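You operate a simulated robot arm through the tools that you are given. There is no shell and no other tool.

The job below is to be done with a simulated robot arm. You get a single attempt, and the scene is never put back.

JOB
Test the brush in the pull tester to about 20 N and sort it by whether the tuft holds.
Fine: clamp it with the orange arm; green tray if the tuft holds, else yellow; wheel back to slack before the arm opens. Where these are worked on the way, their far stop is far enough and under half their travel is too little: orange arm.
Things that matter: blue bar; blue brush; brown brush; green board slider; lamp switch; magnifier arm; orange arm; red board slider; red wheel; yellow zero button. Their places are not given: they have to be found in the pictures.

The check looks at the end state, three seconds after you hand in, the way a careful person would. Anything else that was tipped, shoved, dropped, spilled or broken makes it a failure.

ROBOT AND FRAMES
A 7-joint arm with a two-finger gripper, fixed in place. Base frame: the origin is at the foot of the arm, x ahead of it, y to its left, z up; the work surface is at about z = 760. Readings come in mm, rad, newtons and seconds.
With the tool pointing down near the work surface it reaches from about 340 to 720 mm from the base axis. Its first joint turns from -1.152 to 1.152 rad. Payload 2.45 kg.
Tool frame: the origin (TCP) lies between the finger pads and is the grasp point; the fingertips stand 26 mm ahead of it; z points along the fingers, y is the line along which they close. Largest opening 96 mm; the body of the gripper starts 69 mm behind the TCP.
Orientation is that of the tool frame in the base frame, as a unit quaternion [w, x, y, z]. With the fingers straight down and closing along the base's y, the tool's x points along the base's -x, its y along +y and its z along -z.

CONTROLS
- The arm moves only by the tool nudge_tool. Its argument "steps" is a list of rows, each a list of 7 numbers: the shift along the tool's x, y, z in units of 200 mm (1.0 is 200 mm), then the turn, a rotation vector about the tool's x, y, z in units of 180 degrees (1.0 is 180 degrees), then the opening in per cent of the stroke, from 0 (shut) to 100 (fully open). In form: [[dx, dy, dz, rx, ry, rz, hand], ...]. A call has 1 to 20 rows; each row is the pose to reach, as a shift and turn from the pose commanded when the call began, along the tool's axes at that moment. A call with a number of a shift or a turn outside -1 to 1 is refused whole. A row lasts 0.2 s, in which the tool goes at most 50 mm and 0.15 rad; a call with a longer step from one row to the next is refused whole, and so is a gripper value outside its range. Where a pose cannot be reached the arm comes as near as it can. A force on the tool above 40 N (or 10 N above the force at the start of the call, whichever is more), or a blocked arm, ends the call early, and 0.2 s more pass. The fingers move at their own pace and stop on an object; they squeeze with about 26 N. The grip force told is the motor's: it shows also when the fingers shut on nothing. Time passes only in rows, and 0.2 s behind the last, so rows that repeat a pose let the fingers close. The reply holds the time, the measured pose of the TCP, the force on the tool along the base axes, the opening and the grip force, in the units named above and with some noise, with the torque about the TCP (base axes, N m) and any sound that the robot's microphone picked up.
- Cameras (640 x 400 px; columns grow to the right, rows downward): "scene" is fixed at [178.3, -426.8, 1400.2]; the picture's right is [0.40, -0.92, 0.00], its down [-0.71, -0.31, -0.64] and it looks along [0.58, 0.26, -0.77] (base axes); focal length 245 px, centre (320, 200). "wrist" rides on the gripper at [82, 3, -98] in the tool frame; the picture's right is [-0.04, 1.00, 0.00], its down [-0.73, -0.03, -0.68] and it looks along [-0.68, -0.03, 0.73] (tool axes); focal length 256 px, centre (320, 200).
- capture(camera): a new picture of that camera. The clock stands still meanwhile.
- point_at(camera, pixels): there is no depth. For up to 12 entries [column, row, z] of the newest picture of that camera ("zoom" is the newest enlarged one), the place [x, y] in the base frame at which the ray of that pixel passes the height z, good to about 2 mm. The clock stands still meanwhile.
- enlarge(camera, box): a new picture of the part [left, top, right, bottom] of that camera's present view, enlarged. The clock stands still meanwhile.
- finish_job(): hands the job in; it is judged then, once.

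Leave the gripper open and the arm clear of the work at the hand-in unless told otherwise.

The tools are called after "Call:" as a command line: name --pt "numbers of a row" for each row, then --argument value for the rest, lists and objects as JSON in quotes. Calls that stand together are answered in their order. nudge_tool: Moves the arm, as the interface text tells. Its arguments: {"type":"object","properties":{"steps":{"type":"array"}},"required":["steps"]} The other tools are called the same way: capture (camera) takes a picture; point_at (camera, pixels) gives the place at which the rays of pixels pass given heights; enlarge (camera, box) takes an enlarged picture of a part of a camera's view; finish_job () hands the job in.

At the start:

```text
time_s: 0.0
eef_pos: [405.5, -218.2, 1193.1]
ee_rot: [0.0, 0.0, 1.0, 0.0]
contact_force: [-0.7, -0.4, -0.6]
moment: [-0.02, 0.01, 0.0]
opening: 96.0
gripper_force: 0.1
```

scene: 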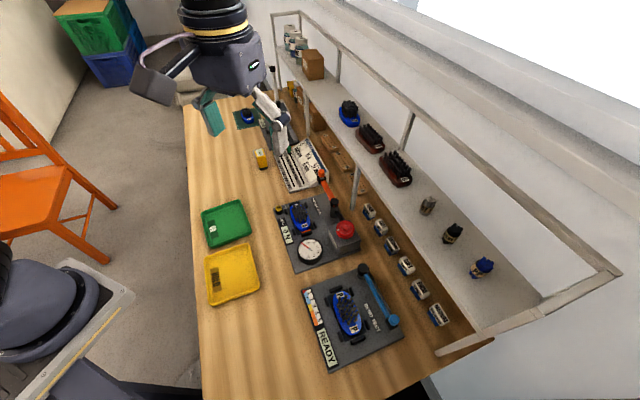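
wrist: 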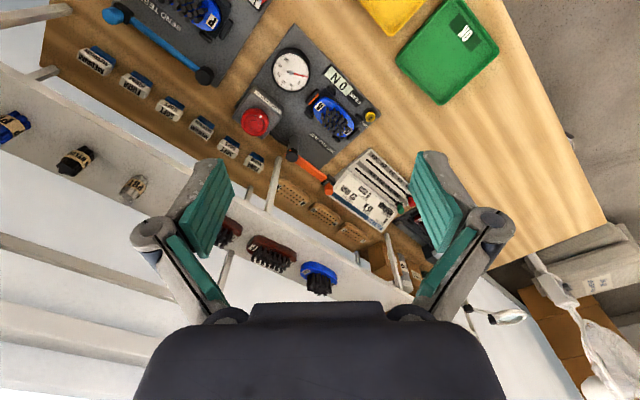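

I see a bench with a pull tester (dial, red wheel, orange arm, yellow button), a bend tester (blue bar, READY), two trays. I'll enlarge the regions to see the details.

Call:
enlarge --camera "scene" --box '[260, 160, 380, 280]'

Call:
enlarge --camera "scene" --box '[290, 250, 420, 380]'

Call:
enlarge --camera "scene" --box '[190, 80, 340, 200]'

Call:
enlarge --camera "wrist" --box '[220, 20, 420, 200]'

```text
3.33 times, centred on (320, 220) of scene
```

zoom: 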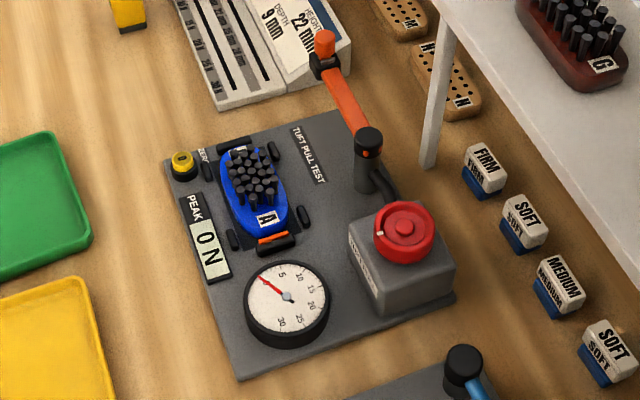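

```text
3.08 times, centred on (355, 315) of scene
```

zoom: 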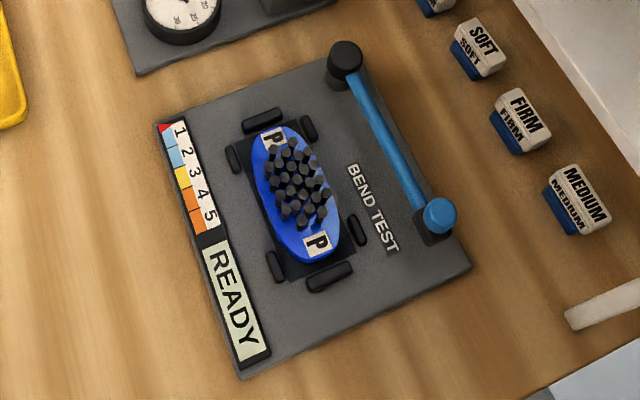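

```text
3.33 times, centred on (265, 140) of scene
```

zoom: 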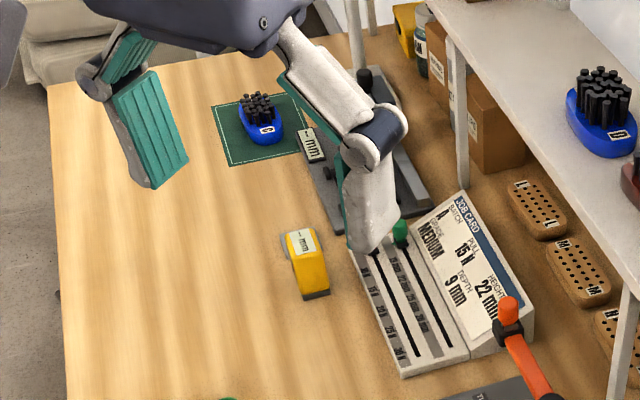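

```text
2.22 times, centred on (320, 110) of wrist
```

zoom: 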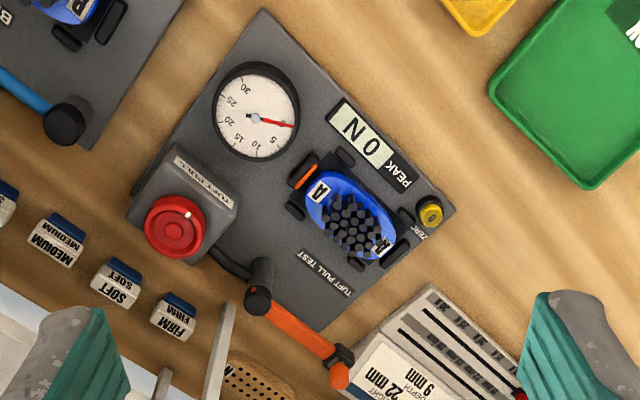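

Now I'll get the base-frame positions of the tester's features (first with guessed heights) from the scene picture, before any movement.

Call:
capture --camera "scene"

Call:
enlarge --camera "scene" --box '[270, 180, 340, 240]'

Call:
point_at --camera "scene" --pixels '[[276, 210, 770], [305, 271, 770], [361, 245, 770], [302, 217, 790], [344, 229, 850], [320, 173, 850], [335, 212, 770], [278, 209, 790], [227, 224, 765], [233, 273, 765], [310, 250, 780]]'

```text
taken
```

scene: 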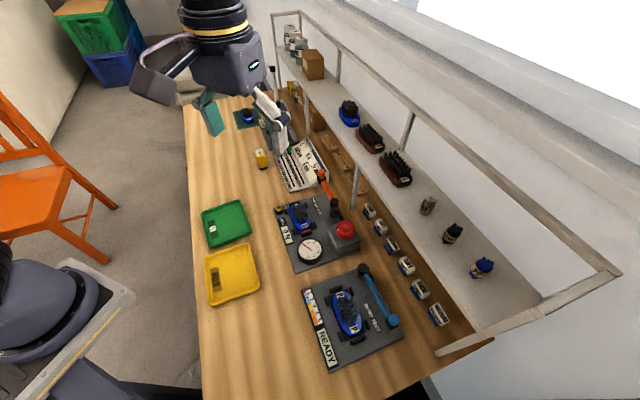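

```text
6.67 times, centred on (305, 210) of scene
```

zoom: 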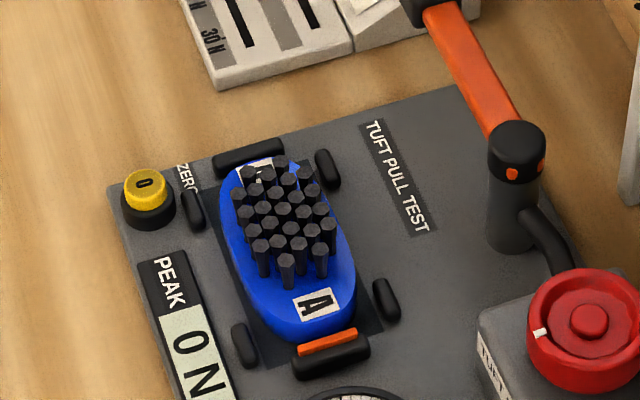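

```text
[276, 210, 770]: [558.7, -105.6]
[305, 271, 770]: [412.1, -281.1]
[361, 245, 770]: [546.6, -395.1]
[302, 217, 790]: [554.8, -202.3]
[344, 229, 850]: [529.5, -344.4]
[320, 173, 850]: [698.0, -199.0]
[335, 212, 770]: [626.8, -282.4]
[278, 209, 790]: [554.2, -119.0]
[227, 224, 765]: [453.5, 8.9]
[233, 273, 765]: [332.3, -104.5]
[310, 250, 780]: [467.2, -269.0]
```

The brush in the tester is marked A; the display reads 0 N; the orange arm is swung away to the back. I'll move the wrist camera lower over the tester for a closer look (TCP to about (440,-245,1010)).

Call:
nudge_tool --pt "-0.035 -0.027 0.183 0 0 0 100" --pt "-0.07 -0.054 0.366 0 0 0 100" --pt "-0.105 -0.081 0.549 0 0 0 100" --pt "-0.14 -0.108 0.732 0 0 0 100" --pt "-0.175 -0.135 0.915 0 0 0 100" --pt "-0.175 -0.135 0.915 0 0 0 100"

Call:
capture --camera "wrist"

Call:
capture --camera "scene"

```text
time_s: 1.4
eef_pos: [440.3, -244.7, 1010.6]
ee_rot: [0.001, 0.0, 1.0, 0.0]
contact_force: [-0.5, 0.5, 0.0]
moment: [0.0, 0.03, 0.02]
opening: 95.9
gripper_force: 0.1
```

```text
taken
```

wrist: 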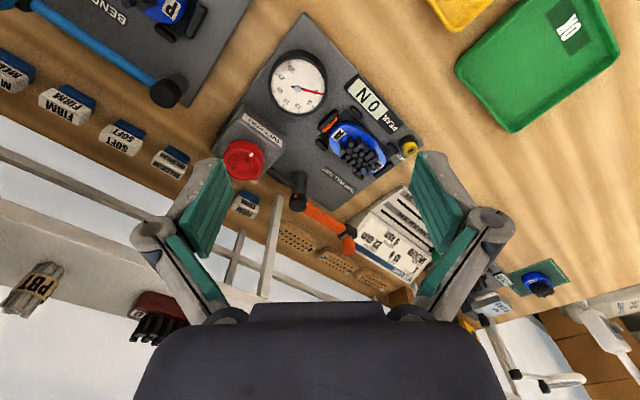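

```text
taken
```

scene: 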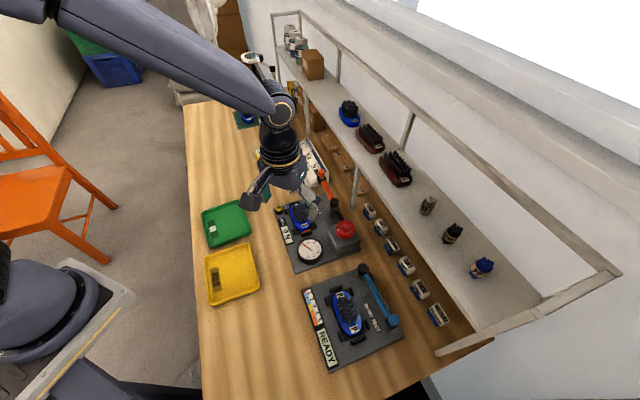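

I'll enlarge the tester in the wrist view and compare the positions of features across both cameras to solve heights.

Call:
enlarge --camera "wrist" --box '[210, 30, 430, 250]'

Call:
point_at --camera "wrist" --pixels '[[304, 13, 770], [242, 162, 860], [242, 162, 840], [242, 162, 820], [299, 195, 860], [299, 195, 880], [349, 243, 860], [349, 243, 880], [409, 148, 790], [357, 145, 790], [299, 82, 790]]'

Call:
point_at --camera "scene" --pixels '[[345, 228, 860], [345, 228, 840], [345, 228, 820], [336, 203, 860], [336, 203, 880], [336, 203, 840], [320, 173, 860], [320, 173, 880], [320, 173, 840], [310, 250, 790]]'

```text
1.82 times, centred on (320, 140) of wrist
```

zoom: 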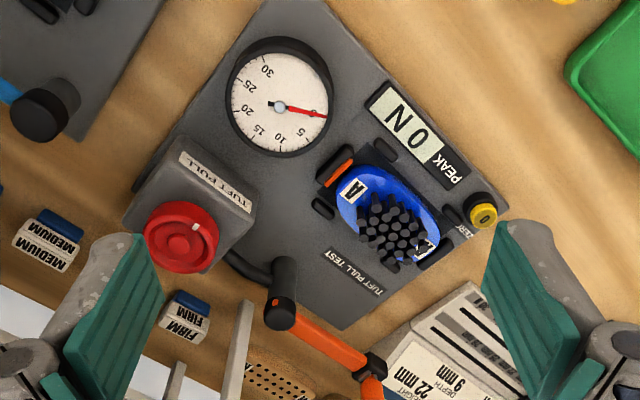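

```text
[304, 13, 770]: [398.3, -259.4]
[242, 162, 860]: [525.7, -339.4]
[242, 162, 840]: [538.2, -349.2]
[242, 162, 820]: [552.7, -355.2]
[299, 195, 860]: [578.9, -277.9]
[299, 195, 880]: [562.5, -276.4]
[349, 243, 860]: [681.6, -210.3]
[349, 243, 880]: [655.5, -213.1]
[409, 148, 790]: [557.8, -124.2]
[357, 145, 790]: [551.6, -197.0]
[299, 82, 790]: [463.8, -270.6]
```

```text
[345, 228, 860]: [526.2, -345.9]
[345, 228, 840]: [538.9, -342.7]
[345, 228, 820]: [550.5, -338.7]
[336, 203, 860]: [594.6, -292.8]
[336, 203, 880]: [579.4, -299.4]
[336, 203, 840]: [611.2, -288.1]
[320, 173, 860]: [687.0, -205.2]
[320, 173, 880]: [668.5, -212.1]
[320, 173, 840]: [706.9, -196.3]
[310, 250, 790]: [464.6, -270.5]
```

Wheel top is at about (532,-344,850). Now I'll measure the post, the handle, and the shelf height (grey pot on the shelf seen in both cameras) so I can avoid collisions.

Call:
point_at --camera "wrist" --pixels '[[299.5, 202, 840], [299.5, 202, 860], [299.5, 202, 880], [348.6, 243.3, 840], [348.6, 243.3, 870], [30, 285, 900], [30, 285, 950], [30, 285, 1000], [278, 197, 780], [265, 300, 780]]'

Call:
point_at --camera "scene" --pixels '[[334.7, 202, 840], [334.7, 202, 860], [334.7, 202, 880], [320.9, 172.6, 840], [320.9, 172.6, 870], [428, 206, 900], [428, 206, 950], [428, 206, 1000], [350, 208, 765], [362, 165, 950]]'

Call:
enlarge --camera "scene" --box '[300, 140, 400, 240]'

```text
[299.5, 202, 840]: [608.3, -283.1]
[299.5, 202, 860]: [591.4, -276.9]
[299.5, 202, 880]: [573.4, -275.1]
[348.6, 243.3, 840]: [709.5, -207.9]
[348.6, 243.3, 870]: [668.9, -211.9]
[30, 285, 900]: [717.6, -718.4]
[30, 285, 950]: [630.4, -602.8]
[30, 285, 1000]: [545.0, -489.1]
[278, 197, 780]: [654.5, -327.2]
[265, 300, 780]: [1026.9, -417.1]
```

```text
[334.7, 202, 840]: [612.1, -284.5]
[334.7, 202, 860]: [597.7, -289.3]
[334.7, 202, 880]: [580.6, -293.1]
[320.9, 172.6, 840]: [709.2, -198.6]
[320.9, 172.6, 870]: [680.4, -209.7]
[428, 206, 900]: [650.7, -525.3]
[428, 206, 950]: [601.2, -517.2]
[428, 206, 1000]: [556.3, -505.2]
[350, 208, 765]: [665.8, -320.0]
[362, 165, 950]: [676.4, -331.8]
```

```text
4.00 times, centred on (350, 190) of scene
```

zoom: 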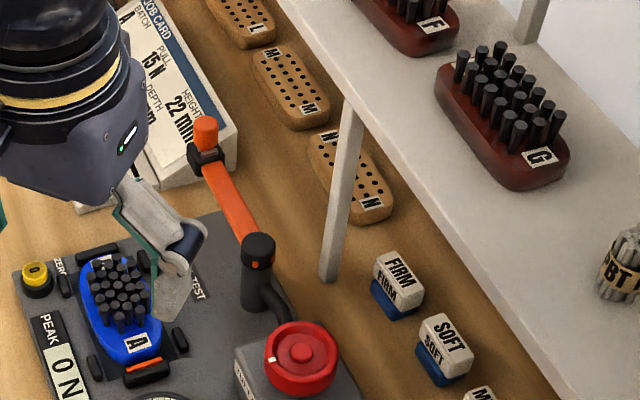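

The bench runs diagonally (rotated ~40°). The post is near (605,-284), the handle near (702,-204,845), and the shelf edge just behind at z≈960. I'll yaw the tool by ~40° so it faces the shelf squarely and move to look closely at the tester.

Call:
nudge_tool --pt "0 0.072 0.058 0 0 0.037 100" --pt "0 0.144 0.116 0 0 0.074 100" --pt "0 0.216 0.174 0 0 0.11 100" --pt "0 0.288 0.232 0 0 0.147 100" --pt "0 0.36 0.29 0 0 0.184 100" --pt "0 0.43 0.35 0 0 0.22 100" --pt "0 0.43 0.35 0 0 0.22 100"

Call:
capture --camera "wrist"

```text
time_s: 3.0
eef_pos: [441.2, -157.9, 939.9]
ee_rot: [-0.001, 0.34, 0.94, 0.0]
contact_force: [0.1, 0.2, 0.1]
moment: [0.02, -0.03, 0.0]
opening: 95.8
gripper_force: 0.0
```

```text
taken
```

wrist: 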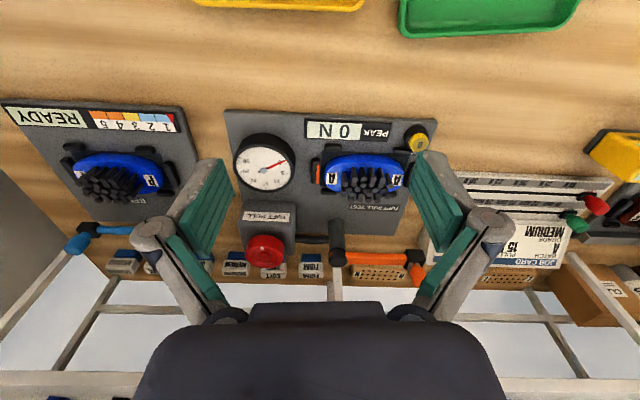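

The view is now squared with the tester. I'll enlarge the tester and the arm.

Call:
enlarge --camera "wrist" --box '[220, 100, 440, 300]'

Call:
enlarge --camera "wrist" --box '[300, 110, 430, 210]'

Call:
enlarge --camera "wrist" --box '[230, 190, 430, 300]'

```text
2.00 times, centred on (330, 200) of wrist
```

zoom: 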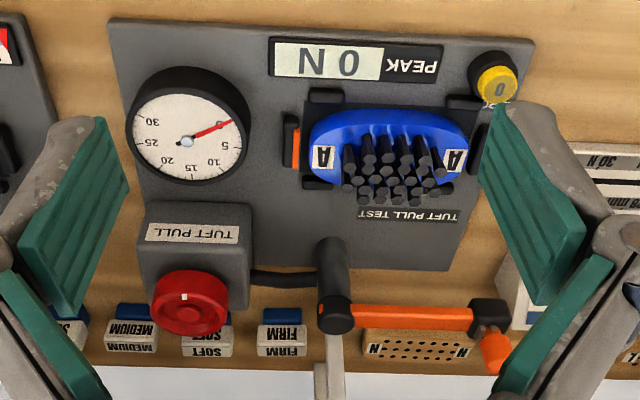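

```text
4.00 times, centred on (365, 160) of wrist
```

zoom: 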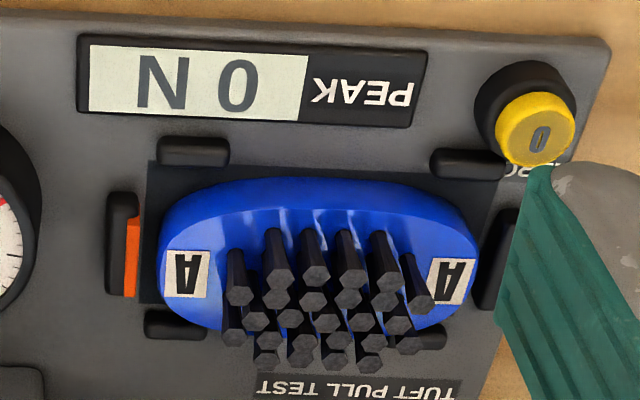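

```text
3.20 times, centred on (330, 245) of wrist
```

zoom: 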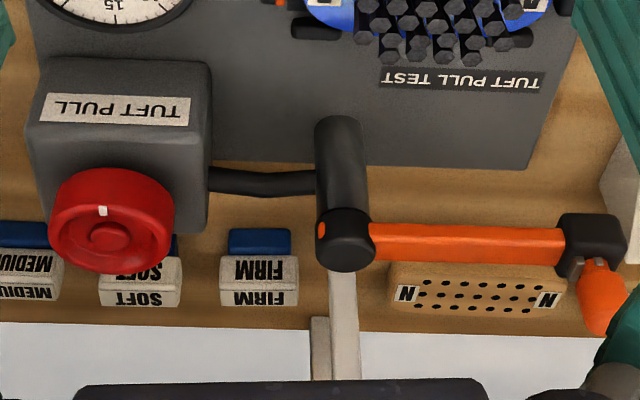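

The end of the arm carries a black puller block with an orange handle; it should swing ~75-80° so that the block is over the tuft. I'll triangulate more features with this view.

Call:
point_at --camera "wrist" --pixels '[[337.5, 256.5, 840], [337.5, 256.5, 860], [415, 257, 840], [415, 257, 820], [418, 277, 840], [418, 277, 870], [265, 251, 840], [265, 251, 860], [369, 190, 800], [369, 190, 820], [419, 140, 790], [262, 163, 790]]'

Call:
point_at --camera "scene" --pixels '[[299.8, 210.7, 800], [299.8, 210.7, 820], [299.8, 210.7, 840], [320.7, 179.5, 840], [320.7, 179.5, 820], [278.5, 208.5, 790]]'

Call:
capture --camera "scene"

Call:
enlarge --camera "scene" --box '[295, 150, 365, 250]'

```text
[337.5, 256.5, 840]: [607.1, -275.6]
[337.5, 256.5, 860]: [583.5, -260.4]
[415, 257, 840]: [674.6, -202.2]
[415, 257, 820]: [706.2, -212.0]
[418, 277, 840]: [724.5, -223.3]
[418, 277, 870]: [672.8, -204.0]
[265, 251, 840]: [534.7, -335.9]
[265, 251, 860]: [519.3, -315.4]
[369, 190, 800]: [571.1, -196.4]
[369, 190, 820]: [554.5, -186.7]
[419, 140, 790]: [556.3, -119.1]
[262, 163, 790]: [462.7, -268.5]
```

```text
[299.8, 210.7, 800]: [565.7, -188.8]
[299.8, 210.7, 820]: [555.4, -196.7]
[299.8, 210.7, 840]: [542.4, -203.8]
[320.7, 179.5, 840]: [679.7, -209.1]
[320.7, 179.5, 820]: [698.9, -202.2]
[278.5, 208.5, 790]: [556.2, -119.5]
```

```text
taken
```

scene: 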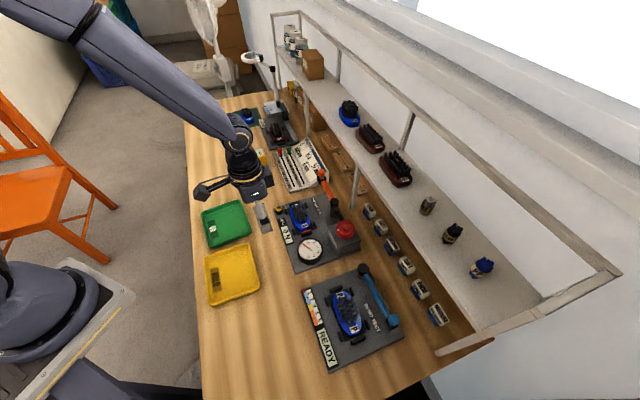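

```text
4.00 times, centred on (330, 200) of scene
```

zoom: 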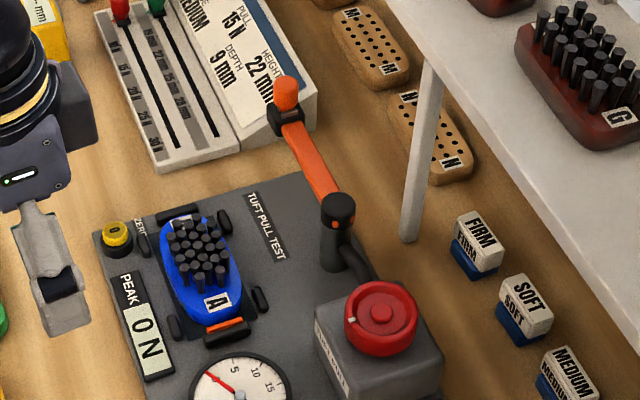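

The handle knob stands on the block at about (677,-206), z≈845–872, and tuft tips are at z≈812. I'll turn the tool a further 50° (fingers closing along base x, the main swing direction) and come toward the knob at a safe height.

Call:
nudge_tool --pt "-0.078 0.04 0.004 0 0 0.04 60" --pt "-0.155 0.079 0.007 0 0 0.08 60" --pt "-0.233 0.119 0.011 0 0 0.12 60" --pt "-0.311 0.158 0.014 0 0 0.16 60" --pt "-0.389 0.198 0.018 0 0 0.2 60" --pt "-0.466 0.237 0.021 0 0 0.24 60" --pt "-0.544 0.277 0.025 0 0 0.279 60" --pt "-0.544 0.277 0.025 0 0 0.279 60"

Call:
capture --camera "wrist"

Call:
capture --camera "scene"

```text
time_s: 4.8
eef_pos: [559.7, -185.0, 934.5]
ee_rot: [0.0, 0.706, 0.708, 0.0]
contact_force: [-0.5, -0.4, 0.1]
moment: [0.06, 0.01, -0.02]
opening: 57.6
gripper_force: 0.0
```

```text
taken
```

wrist: 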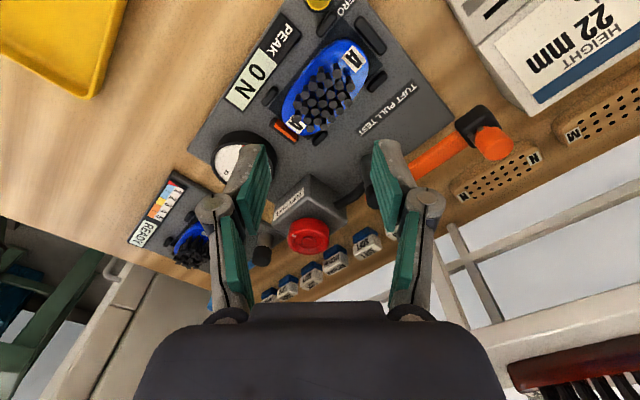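

```text
taken
```

scene: 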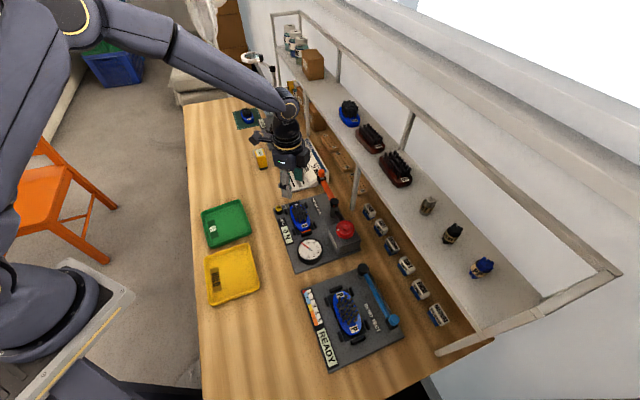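

I'll enlarge the handle in both views to refine the knob's position and height.

Call:
enlarge --camera "wrist" --box '[390, 90, 550, 190]'

Call:
enlarge --camera "scene" --box '[300, 155, 348, 185]'

Call:
enlarge --camera "scene" --box '[280, 155, 370, 245]'

```text
4.00 times, centred on (470, 140) of wrist
```

zoom: 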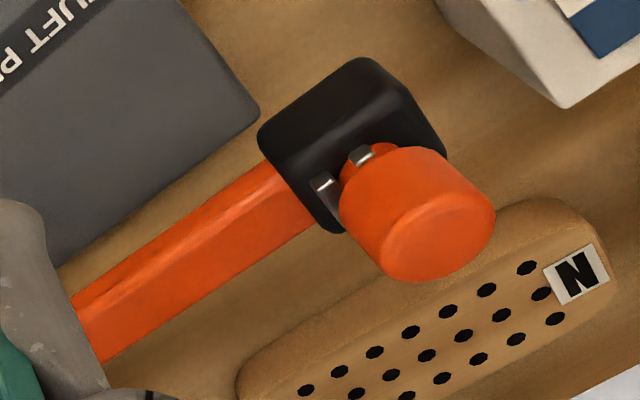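

```text
13.33 times, centred on (324, 170) of scene
```

zoom: 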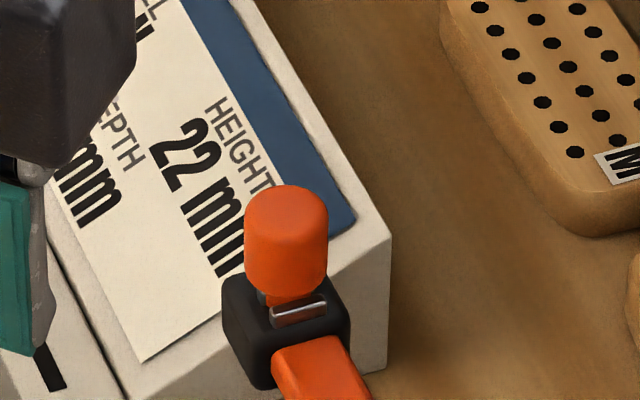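

```text
4.44 times, centred on (325, 200) of scene
```

zoom: 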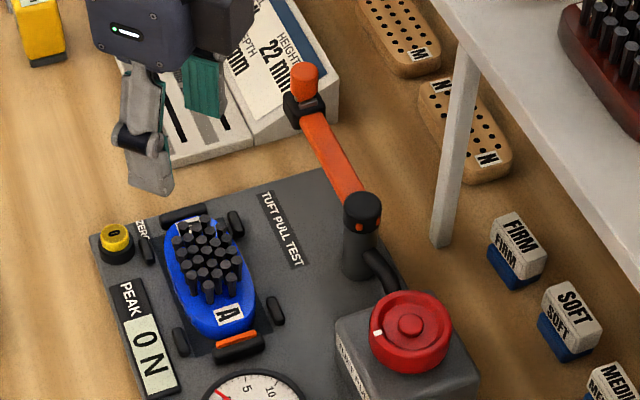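

Call:
point_at --camera "wrist" --pixels '[[499.3, 150, 860], [499.3, 150, 870], [499.3, 150, 880], [499.3, 150, 890], [480, 125, 835], [480, 125, 845], [308, 238, 840], [308, 238, 850], [308, 238, 860]]'

Call:
point_at --camera "scene" --pixels '[[321.4, 170.5, 860], [321.4, 170.5, 870], [321.4, 170.5, 880], [321.4, 170.5, 890], [321, 177.5, 835], [321, 177.5, 845]]'

```text
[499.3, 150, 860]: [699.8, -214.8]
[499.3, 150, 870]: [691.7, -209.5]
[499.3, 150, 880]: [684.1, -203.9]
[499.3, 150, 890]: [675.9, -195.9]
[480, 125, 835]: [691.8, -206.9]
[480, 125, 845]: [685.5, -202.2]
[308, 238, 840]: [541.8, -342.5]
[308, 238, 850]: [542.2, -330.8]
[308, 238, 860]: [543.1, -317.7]
```

```text
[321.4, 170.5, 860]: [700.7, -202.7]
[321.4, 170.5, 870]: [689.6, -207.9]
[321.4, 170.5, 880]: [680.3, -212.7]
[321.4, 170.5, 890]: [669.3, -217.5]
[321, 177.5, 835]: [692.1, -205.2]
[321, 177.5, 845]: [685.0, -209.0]
```

Knob top is at ≈(690,-208,871), ~19 mm thick, 25 mm tall. Before going there I check the shelf edge's place for clearance of the gripper body.

Call:
point_at --camera "scene" --pixels '[[352, 209, 760], [357, 168, 940], [357, 168, 960], [357, 168, 980], [350.5, 164, 960], [350.5, 164, 980], [469, 262, 960], [469, 262, 980], [397, 168, 990]]'

Call:
enlarge --camera "scene" --box '[330, 100, 450, 220]'

Call:
enlarge --camera "wrist" --box '[420, 180, 640, 400]'

```text
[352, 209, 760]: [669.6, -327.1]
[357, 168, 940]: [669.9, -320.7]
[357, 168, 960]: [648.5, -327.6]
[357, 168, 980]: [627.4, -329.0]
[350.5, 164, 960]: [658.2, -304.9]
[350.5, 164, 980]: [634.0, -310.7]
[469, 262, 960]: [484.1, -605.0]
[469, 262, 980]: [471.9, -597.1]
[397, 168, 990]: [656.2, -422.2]
```

```text
3.33 times, centred on (390, 160) of scene
```

zoom: 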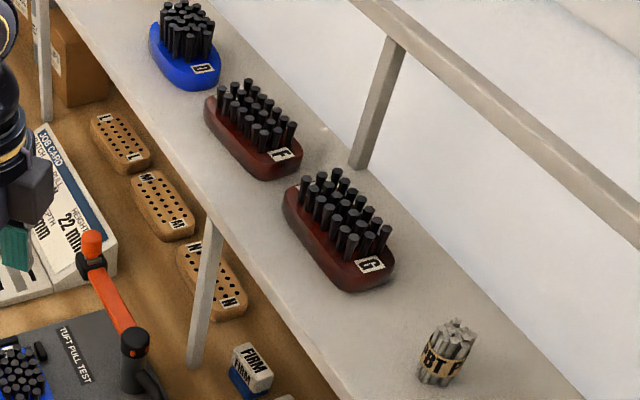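

```text
1.82 times, centred on (530, 290) of wrist
```

zoom: 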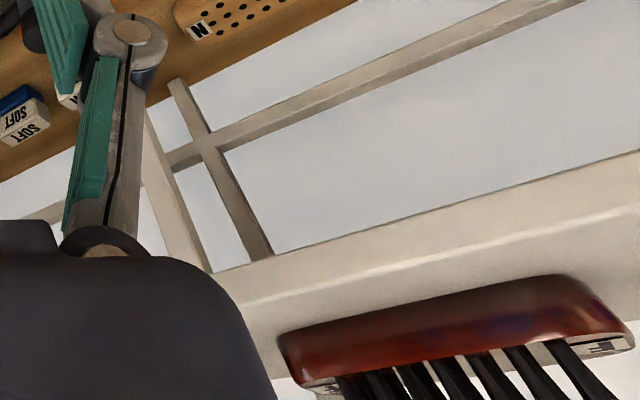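

Call:
point_at --camera "scene" --pixels '[[351, 155.5, 940], [351, 155.5, 955], [399, 219.5, 940], [399, 219.5, 955], [312, 100, 940], [312, 100, 955], [357.6, 166, 940], [371, 149, 960]]'

```text
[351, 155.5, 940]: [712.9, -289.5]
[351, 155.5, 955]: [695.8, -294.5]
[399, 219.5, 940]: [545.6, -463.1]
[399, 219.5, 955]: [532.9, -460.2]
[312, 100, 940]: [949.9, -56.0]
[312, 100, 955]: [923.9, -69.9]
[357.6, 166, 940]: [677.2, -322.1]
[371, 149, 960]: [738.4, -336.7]
```

The shelf edge is ~75 mm behind the knob, so the upright gripper has clearance. I move above the knob at (690,-208,930).

Call:
nudge_tool --pt "-0.029 0.163 0.005 0 0 0 60" --pt "-0.058 0.326 0.01 0 0 0 60" --pt "-0.087 0.489 0.015 0 0 0 60" --pt "-0.115 0.652 0.02 0 0 0 60" --pt "-0.115 0.652 0.02 0 0 0 60" --pt "-0.115 0.652 0.02 0 0 0 60"

Call:
capture --camera "wrist"

Call:
capture --camera "scene"

```text
time_s: 6.2
eef_pos: [690.2, -207.3, 930.3]
ee_rot: [0.0, 0.706, 0.708, 0.0]
contact_force: [1.2, -1.2, 0.4]
moment: [0.01, -0.01, 0.01]
opening: 57.4
gripper_force: 0.1
```

```text
taken
```

wrist: 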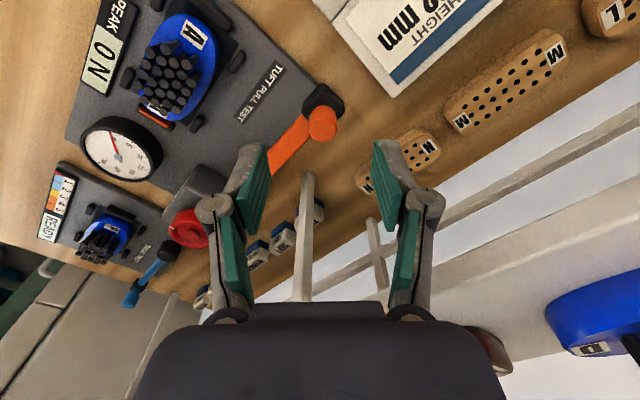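

```text
taken
```

scene: 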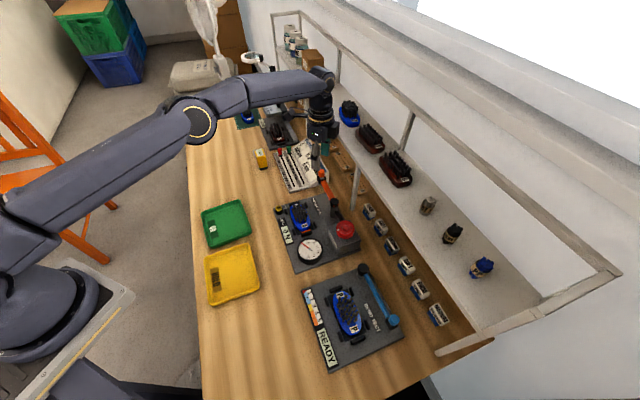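

Call:
enlarge --camera "wrist" --box '[270, 70, 390, 170]'

Call:
point_at --camera "wrist" --pixels '[[323, 122, 871], [323, 122, 865], [323, 122, 880]]'

```text
4.00 times, centred on (330, 120) of wrist
```

zoom: 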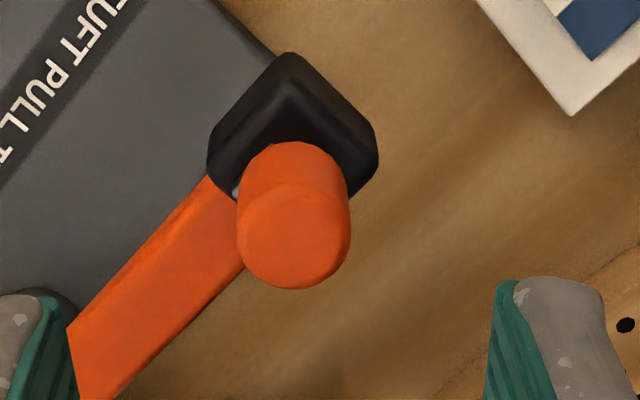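

```text
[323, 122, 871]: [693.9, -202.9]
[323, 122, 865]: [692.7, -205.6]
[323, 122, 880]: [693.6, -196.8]
```

The knob is centred under the tool at about (693,-207). I descend to TCP z≈876 (tips ≈850) and then close on the knob.

Call:
nudge_tool --pt "0 0.013 0.09 0 0 0 60" --pt "0 0.013 0.18 0 0 0 60" --pt "0 0.013 0.27 0 0 0 60" --pt "0 0.013 0.27 0 0 0 60"

Call:
enlarge --camera "wrist" --box '[200, 50, 440, 250]'

```text
time_s: 7.2
eef_pos: [692.7, -207.4, 876.2]
ee_rot: [0.0, 0.706, 0.708, 0.0]
contact_force: [0.2, -0.1, 0.8]
moment: [-0.02, -0.01, 0.0]
opening: 57.6
gripper_force: 0.0
```

```text
2.00 times, centred on (320, 150) of wrist
```

zoom: 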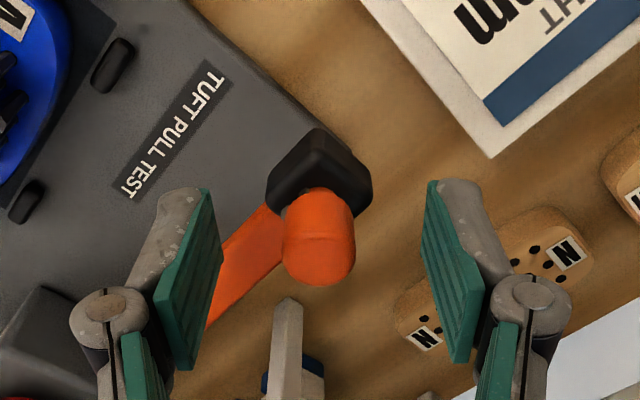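

The knob sits between the pads. Closing now.

Call:
nudge_tool --pt "0 0 0 0 0 0 0" --pt "0 0 0 0 0 0 0" --pt "0 0 0 0 0 0 0" --pt "0 0 0 0 0 0 0"

```text
time_s: 8.2
eef_pos: [692.6, -207.2, 876.8]
ee_rot: [-0.001, 0.706, 0.708, 0.0]
contact_force: [-2.9, -0.2, 0.6]
moment: [-0.01, 0.1, -0.05]
opening: 19.4
gripper_force: 44.7
```

Gripped (19.4 mm). I swing the arm through the first 20° of the arc about the post (607,-280) and watch the force.

Call:
nudge_tool --pt "0.018 -0.017 0 0 0 0 0" --pt "0.036 -0.0335 0 0 0 0 0" --pt "0.053 -0.052 0 0 0 0 0" --pt "0.069 -0.07 0 0 0 0 0" --pt "0.0845 -0.089 0 0 0 0 0" --pt "0.0985 -0.109 0 0 0 0 0" --pt "0.112 -0.129 0 0 0 0 0" --pt "0.1245 -0.1505 0 0 0 0 0"

Call:
capture --camera "wrist"

Call:
enlarge --camera "scene" --box '[270, 140, 390, 260]'

```text
time_s: 10.0
eef_pos: [663.0, -183.9, 876.7]
ee_rot: [0.0, 0.706, 0.709, -0.001]
contact_force: [0.1, -8.3, 0.9]
moment: [0.05, -0.08, 0.38]
opening: 19.4
gripper_force: 44.4
```

```text
taken
```

wrist: 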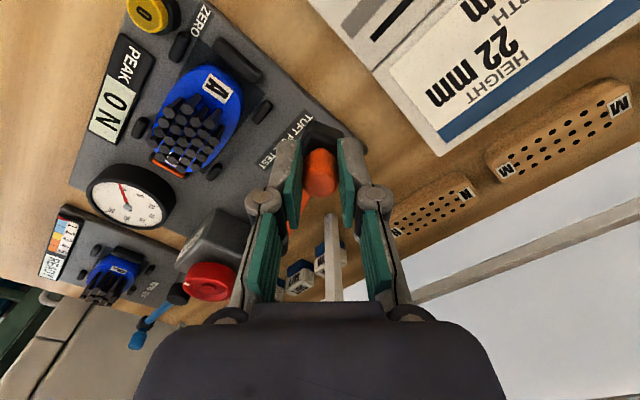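

```text
3.33 times, centred on (330, 200) of scene
```

zoom: 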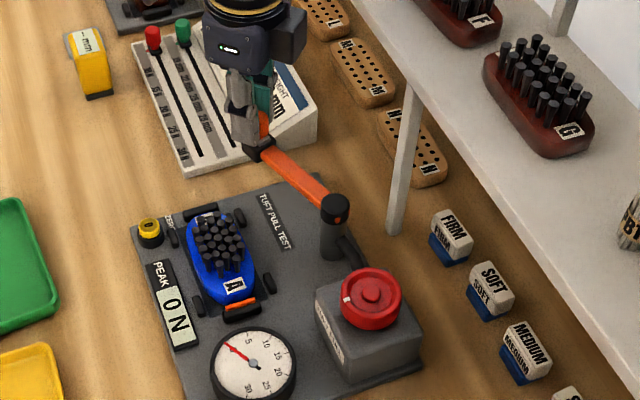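

The arm follows; a slight radial pull of 8 N suggests the pivot is nearer (611,-284). I continue the arc to about 98°.

Call:
nudge_tool --pt "0.0055 -0.0295 0 0 0 0 0" --pt "0.02 -0.066 0 0 0 0 0" --pt "0.0325 -0.103 0 0 0 0 0" --pt "0.0415 -0.1415 0 0 0 0 0" --pt "0.0485 -0.18 0 0 0 0 0" --pt "0.0525 -0.219 0 0 0 0 0" --pt "0.054 -0.258 0 0 0 0 0" --pt "0.0525 -0.297 0 0 0 0 0" --pt "0.0485 -0.34 0 0 0 0 0"

Call:
enlarge --camera "scene" --box '[270, 140, 390, 260]'

```text
time_s: 12.0
eef_pos: [595.4, -174.3, 877.3]
ee_rot: [0.001, 0.706, 0.708, -0.001]
contact_force: [4.8, -2.2, 3.1]
moment: [0.07, -0.17, 0.46]
opening: 19.5
gripper_force: 44.3
```

```text
3.33 times, centred on (330, 200) of scene
```

zoom: 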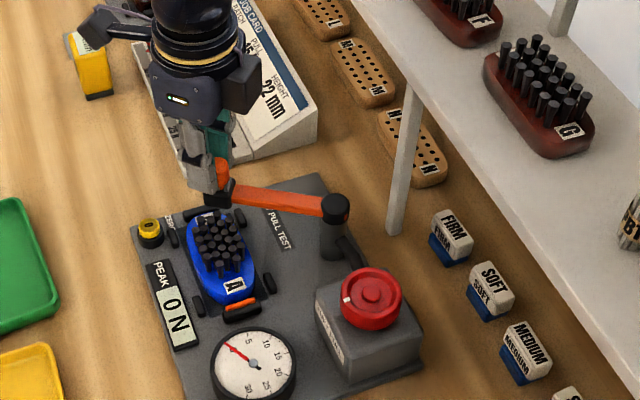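

The arm is nearly over the brush. I continue to ~118° in small steps.

Call:
nudge_tool --pt "-0.0105 -0.034 0 0 0 0 0" --pt "-0.02 -0.0715 0 0 0 0 0" --pt "-0.032 -0.1085 0 0 0 0 0" --pt "-0.0465 -0.145 0 0 0 0 0" --pt "-0.064 -0.1795 0 0 0 0 0"

Call:
enlarge --camera "scene" --box '[270, 170, 370, 260]'

Call:
capture --camera "wrist"

```text
time_s: 13.2
eef_pos: [562.0, -185.8, 876.3]
ee_rot: [0.002, 0.705, 0.709, 0.002]
contact_force: [19.4, 4.6, -3.0]
moment: [0.25, -0.41, 0.32]
opening: 19.6
gripper_force: 44.3
```

```text
4.44 times, centred on (320, 215) of scene
```

zoom: 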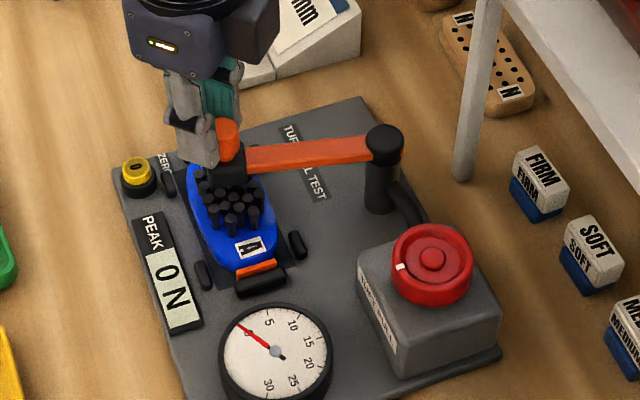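

```text
taken
```

wrist: 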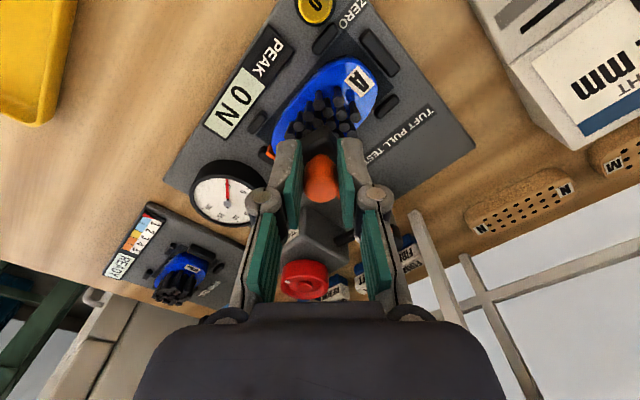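

Resistance is rising (19 N), with the block over the tuft. I push a bit further along the arc to see whether this is the far stop.

Call:
nudge_tool --pt "-0.0095 -0.017 0 0 0 0 0" --pt "-0.019 -0.034 0 0 0 0 0" --pt "-0.019 -0.034 0 0 0 0 0"

Call:
enlarge --camera "scene" --box '[270, 170, 370, 260]'

```text
time_s: 13.7
eef_pos: [561.8, -186.2, 877.4]
ee_rot: [0.004, 0.704, 0.71, 0.006]
contact_force: [10.3, -0.2, -10.9]
moment: [0.26, -0.39, 0.04]
opening: 19.5
gripper_force: 44.6
stopped in row 2: the force on the tool passed its limit at 44 N (the readings are from after the stop); the commanded pose is now the measured one
```

```text
4.44 times, centred on (320, 215) of scene
```

zoom: 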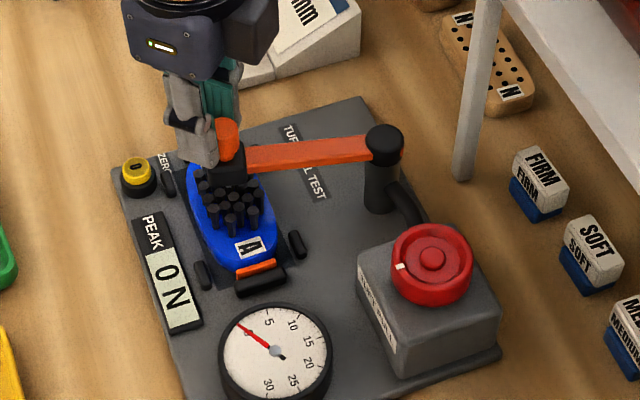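

The arm is against its far stop (no further movement at 44 N). I open the fingers and lift straight up.

Call:
nudge_tool --pt "0 0 0 0 0 0 50" --pt "0 0 0 0 0 0 50" --pt "0 0 0 0 0 0 50" --pt "0 0 -0.1 0 0 0 50" --pt "0 0 -0.25 0 0 0 50" --pt "0 0 -0.4 0 0 0 50"

Call:
enlarge --camera "scene" --box '[270, 170, 370, 260]'

Call:
capture --camera "wrist"

```text
time_s: 15.1
eef_pos: [559.3, -185.5, 957.5]
ee_rot: [0.003, 0.704, 0.71, 0.005]
contact_force: [-0.3, 0.5, 0.0]
moment: [0.04, -0.01, -0.03]
opening: 48.2
gripper_force: 0.1
```

```text
4.44 times, centred on (320, 215) of scene
```

zoom: 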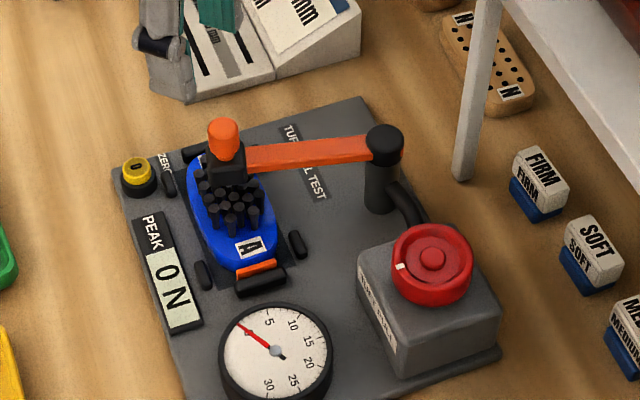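

```text
taken
```

wrist: 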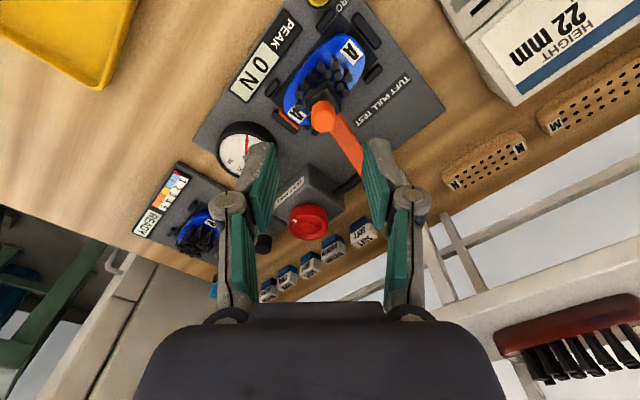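

Arm clamped, display 0 N, the pointer at 0. Next I move above the wheel (≈(533,-342)), yawing 50° back, to look at it.

Call:
nudge_tool --pt "-0.11 -0.019 0.014 0 0 -0.04 80" --pt "-0.22 -0.037 0.028 0 0 -0.08 80" --pt "-0.335 -0.056 0.042 0 0 -0.12 80" --pt "-0.446 -0.074 0.056 0 0 -0.16 80" --pt "-0.558 -0.093 0.07 0 0 -0.2 80" --pt "-0.67 -0.111 0.084 0 0 -0.24 80" --pt "-0.78 -0.13 0.1 0 0 -0.278 80" --pt "-0.78 -0.13 0.1 0 0 -0.278 80"

Call:
capture --camera "wrist"

Call:
enlarge --camera "wrist" --box '[230, 50, 410, 200]'

```text
time_s: 16.9
eef_pos: [534.4, -343.2, 937.3]
ee_rot: [0.005, 0.337, 0.941, 0.003]
contact_force: [0.0, -0.3, -0.2]
moment: [-0.02, -0.03, 0.03]
opening: 76.7
gripper_force: 0.0
```

```text
taken
```

wrist: 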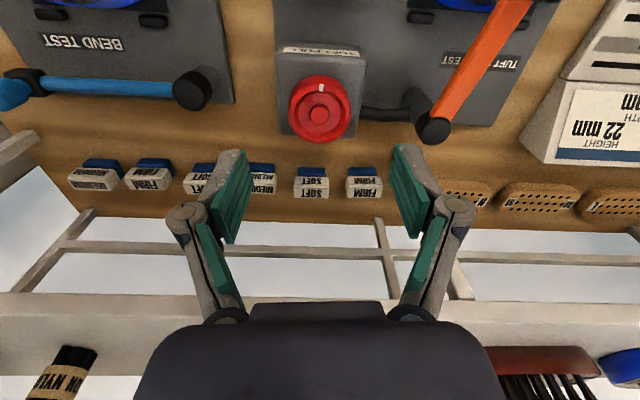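

```text
2.67 times, centred on (320, 125) of wrist
```

zoom: 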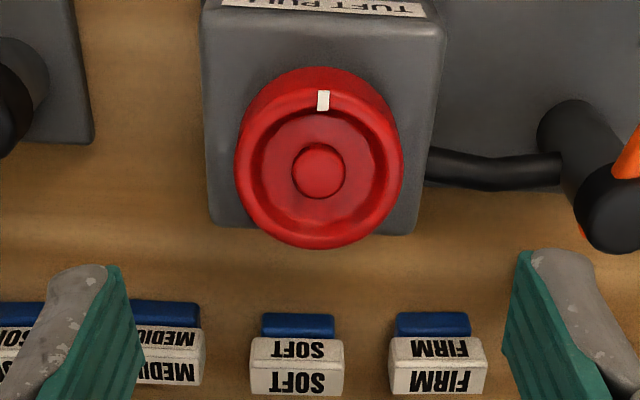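

Call:
point_at --camera "wrist" --pixels '[[319.6, 112, 840], [319.6, 112, 850], [319.6, 112, 860], [288.5, 112, 850], [351, 112, 850], [319.6, 143, 850], [319.6, 82, 850], [278, 135, 820], [364, 137, 820], [280, 50, 820]]'

Call:
enlarge --camera "scene" --box '[320, 205, 376, 260]'

```text
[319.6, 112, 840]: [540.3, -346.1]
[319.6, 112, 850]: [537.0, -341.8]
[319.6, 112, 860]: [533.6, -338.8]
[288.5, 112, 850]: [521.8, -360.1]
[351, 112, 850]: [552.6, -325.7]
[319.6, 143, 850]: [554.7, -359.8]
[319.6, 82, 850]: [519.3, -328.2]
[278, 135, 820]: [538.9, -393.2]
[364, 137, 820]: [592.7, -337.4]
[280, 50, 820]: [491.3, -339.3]
```

```text
7.27 times, centred on (348, 232) of scene
```

zoom: 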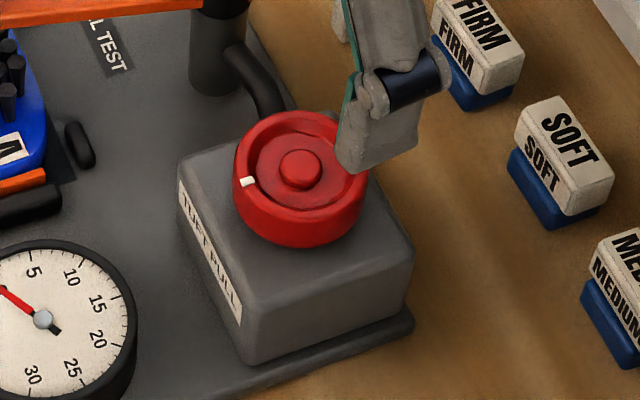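

Wheel centre ≈(537.5,-343.5), top ≈844, diameter ≈47 mm, its white mark facing front. I open fully to ~80 %, descend to TCP z≈860 astride the wheel (correcting a tiny tilt).

Call:
nudge_tool --pt "-0.0116 0.0085 0.1 0.0029 0.0024 0 80" --pt "-0.0116 0.0085 0.2 0.0029 0.0024 0 80" --pt "-0.0116 0.0085 0.29 0.0029 0.0024 0 80" --pt "-0.0116 0.0085 0.34 0.0029 0.0024 0 80" --pt "-0.0116 0.0085 0.385 0.0029 0.0024 0 80" --pt "-0.0116 0.0085 0.385 0.0029 0.0024 0 80"

Call:
capture --camera "wrist"

Call:
enlarge --camera "scene" --box '[310, 195, 386, 265]'

```text
time_s: 18.2
eef_pos: [537.8, -343.2, 860.2]
ee_rot: [0.001, 0.338, 0.941, 0.0]
contact_force: [0.4, 0.1, -0.2]
moment: [0.02, -0.02, 0.03]
opening: 77.0
gripper_force: 0.0
```

```text
taken
```

wrist: 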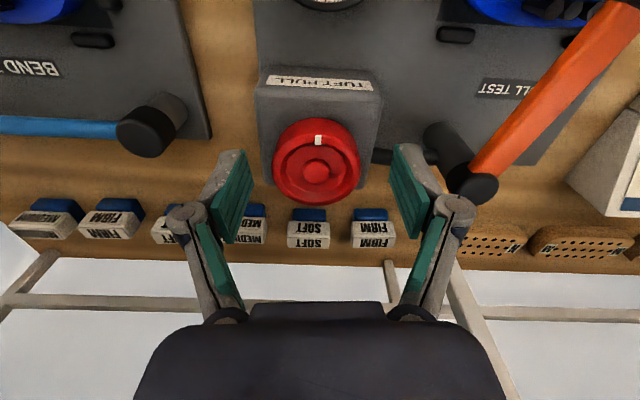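

```text
5.71 times, centred on (348, 230) of scene
```

zoom: 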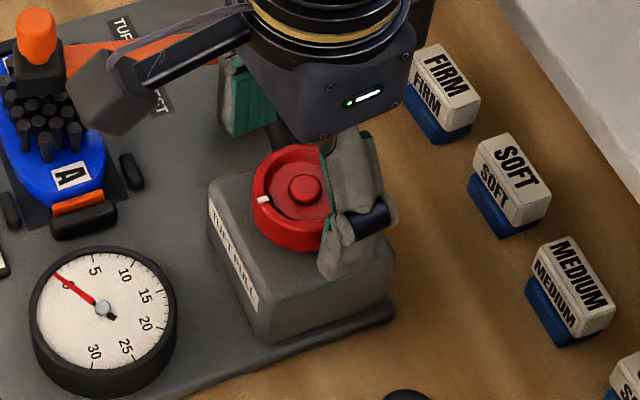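

The fingers straddle the wheel, slightly off-centre (~2 mm). I adjust and close.

Call:
nudge_tool --pt "-0.007 -0.01 0.01 0 0 0 80" --pt "-0.007 -0.01 0.01 0 0 0 30" --pt "-0.007 -0.01 0.01 0 0 0 0" --pt "-0.007 -0.01 0.01 0 0 0 0" --pt "-0.007 -0.01 0.01 0 0 0 0" --pt "-0.007 -0.01 0.01 0 0 0 0"

Call:
capture --camera "wrist"

Call:
enlarge --camera "scene" --box '[260, 185, 376, 265]'

```text
time_s: 19.6
eef_pos: [537.0, -344.7, 858.4]
ee_rot: [0.001, 0.338, 0.941, 0.0]
contact_force: [-0.2, -1.1, -2.1]
moment: [0.03, 0.02, 0.0]
opening: 49.3
gripper_force: 44.8
```

```text
taken
```

wrist: 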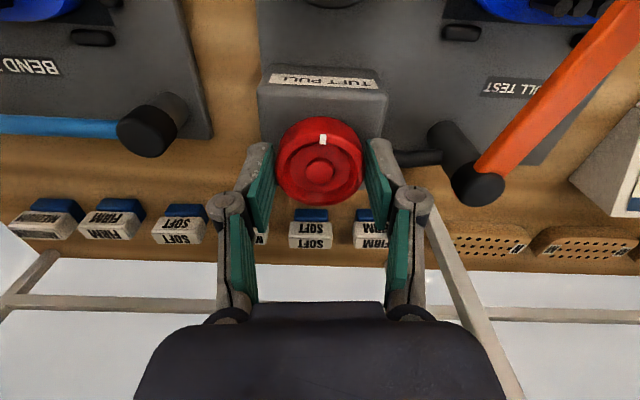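

```text
5.00 times, centred on (318, 225) of scene
```

zoom: 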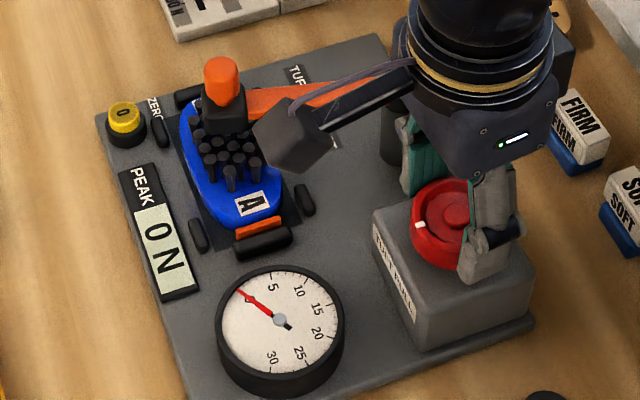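

Gripped at 49.3 mm. Display and dial are readable in the scene view. I turn the wheel clockwise (seen from above) by 15° first and read.

Call:
nudge_tool --pt "0 0 0 0 0 0.028 0" --pt "0 0 0 0 0 0.056 0" --pt "0 0 0 0 0 0.083 0" --pt "0 0 0 0 0 0.083 0"

Call:
enlarge --camera "scene" --box '[260, 185, 376, 265]'

```text
time_s: 20.6
eef_pos: [539.1, -343.9, 858.2]
ee_rot: [0.0, 0.458, 0.889, 0.0]
contact_force: [2.7, -1.2, -3.8]
moment: [-0.23, -0.29, -0.01]
opening: 49.1
gripper_force: 44.9
```

```text
5.00 times, centred on (318, 225) of scene
```

zoom: 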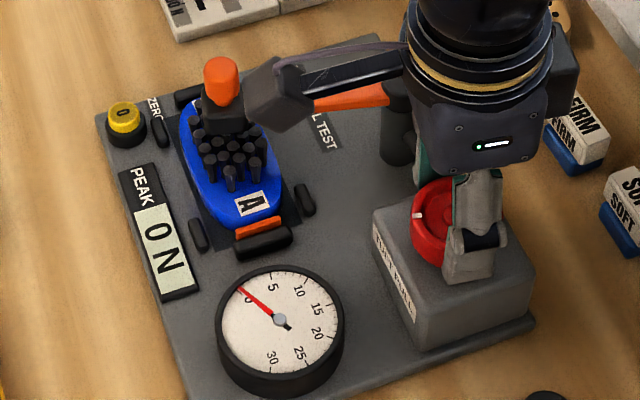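

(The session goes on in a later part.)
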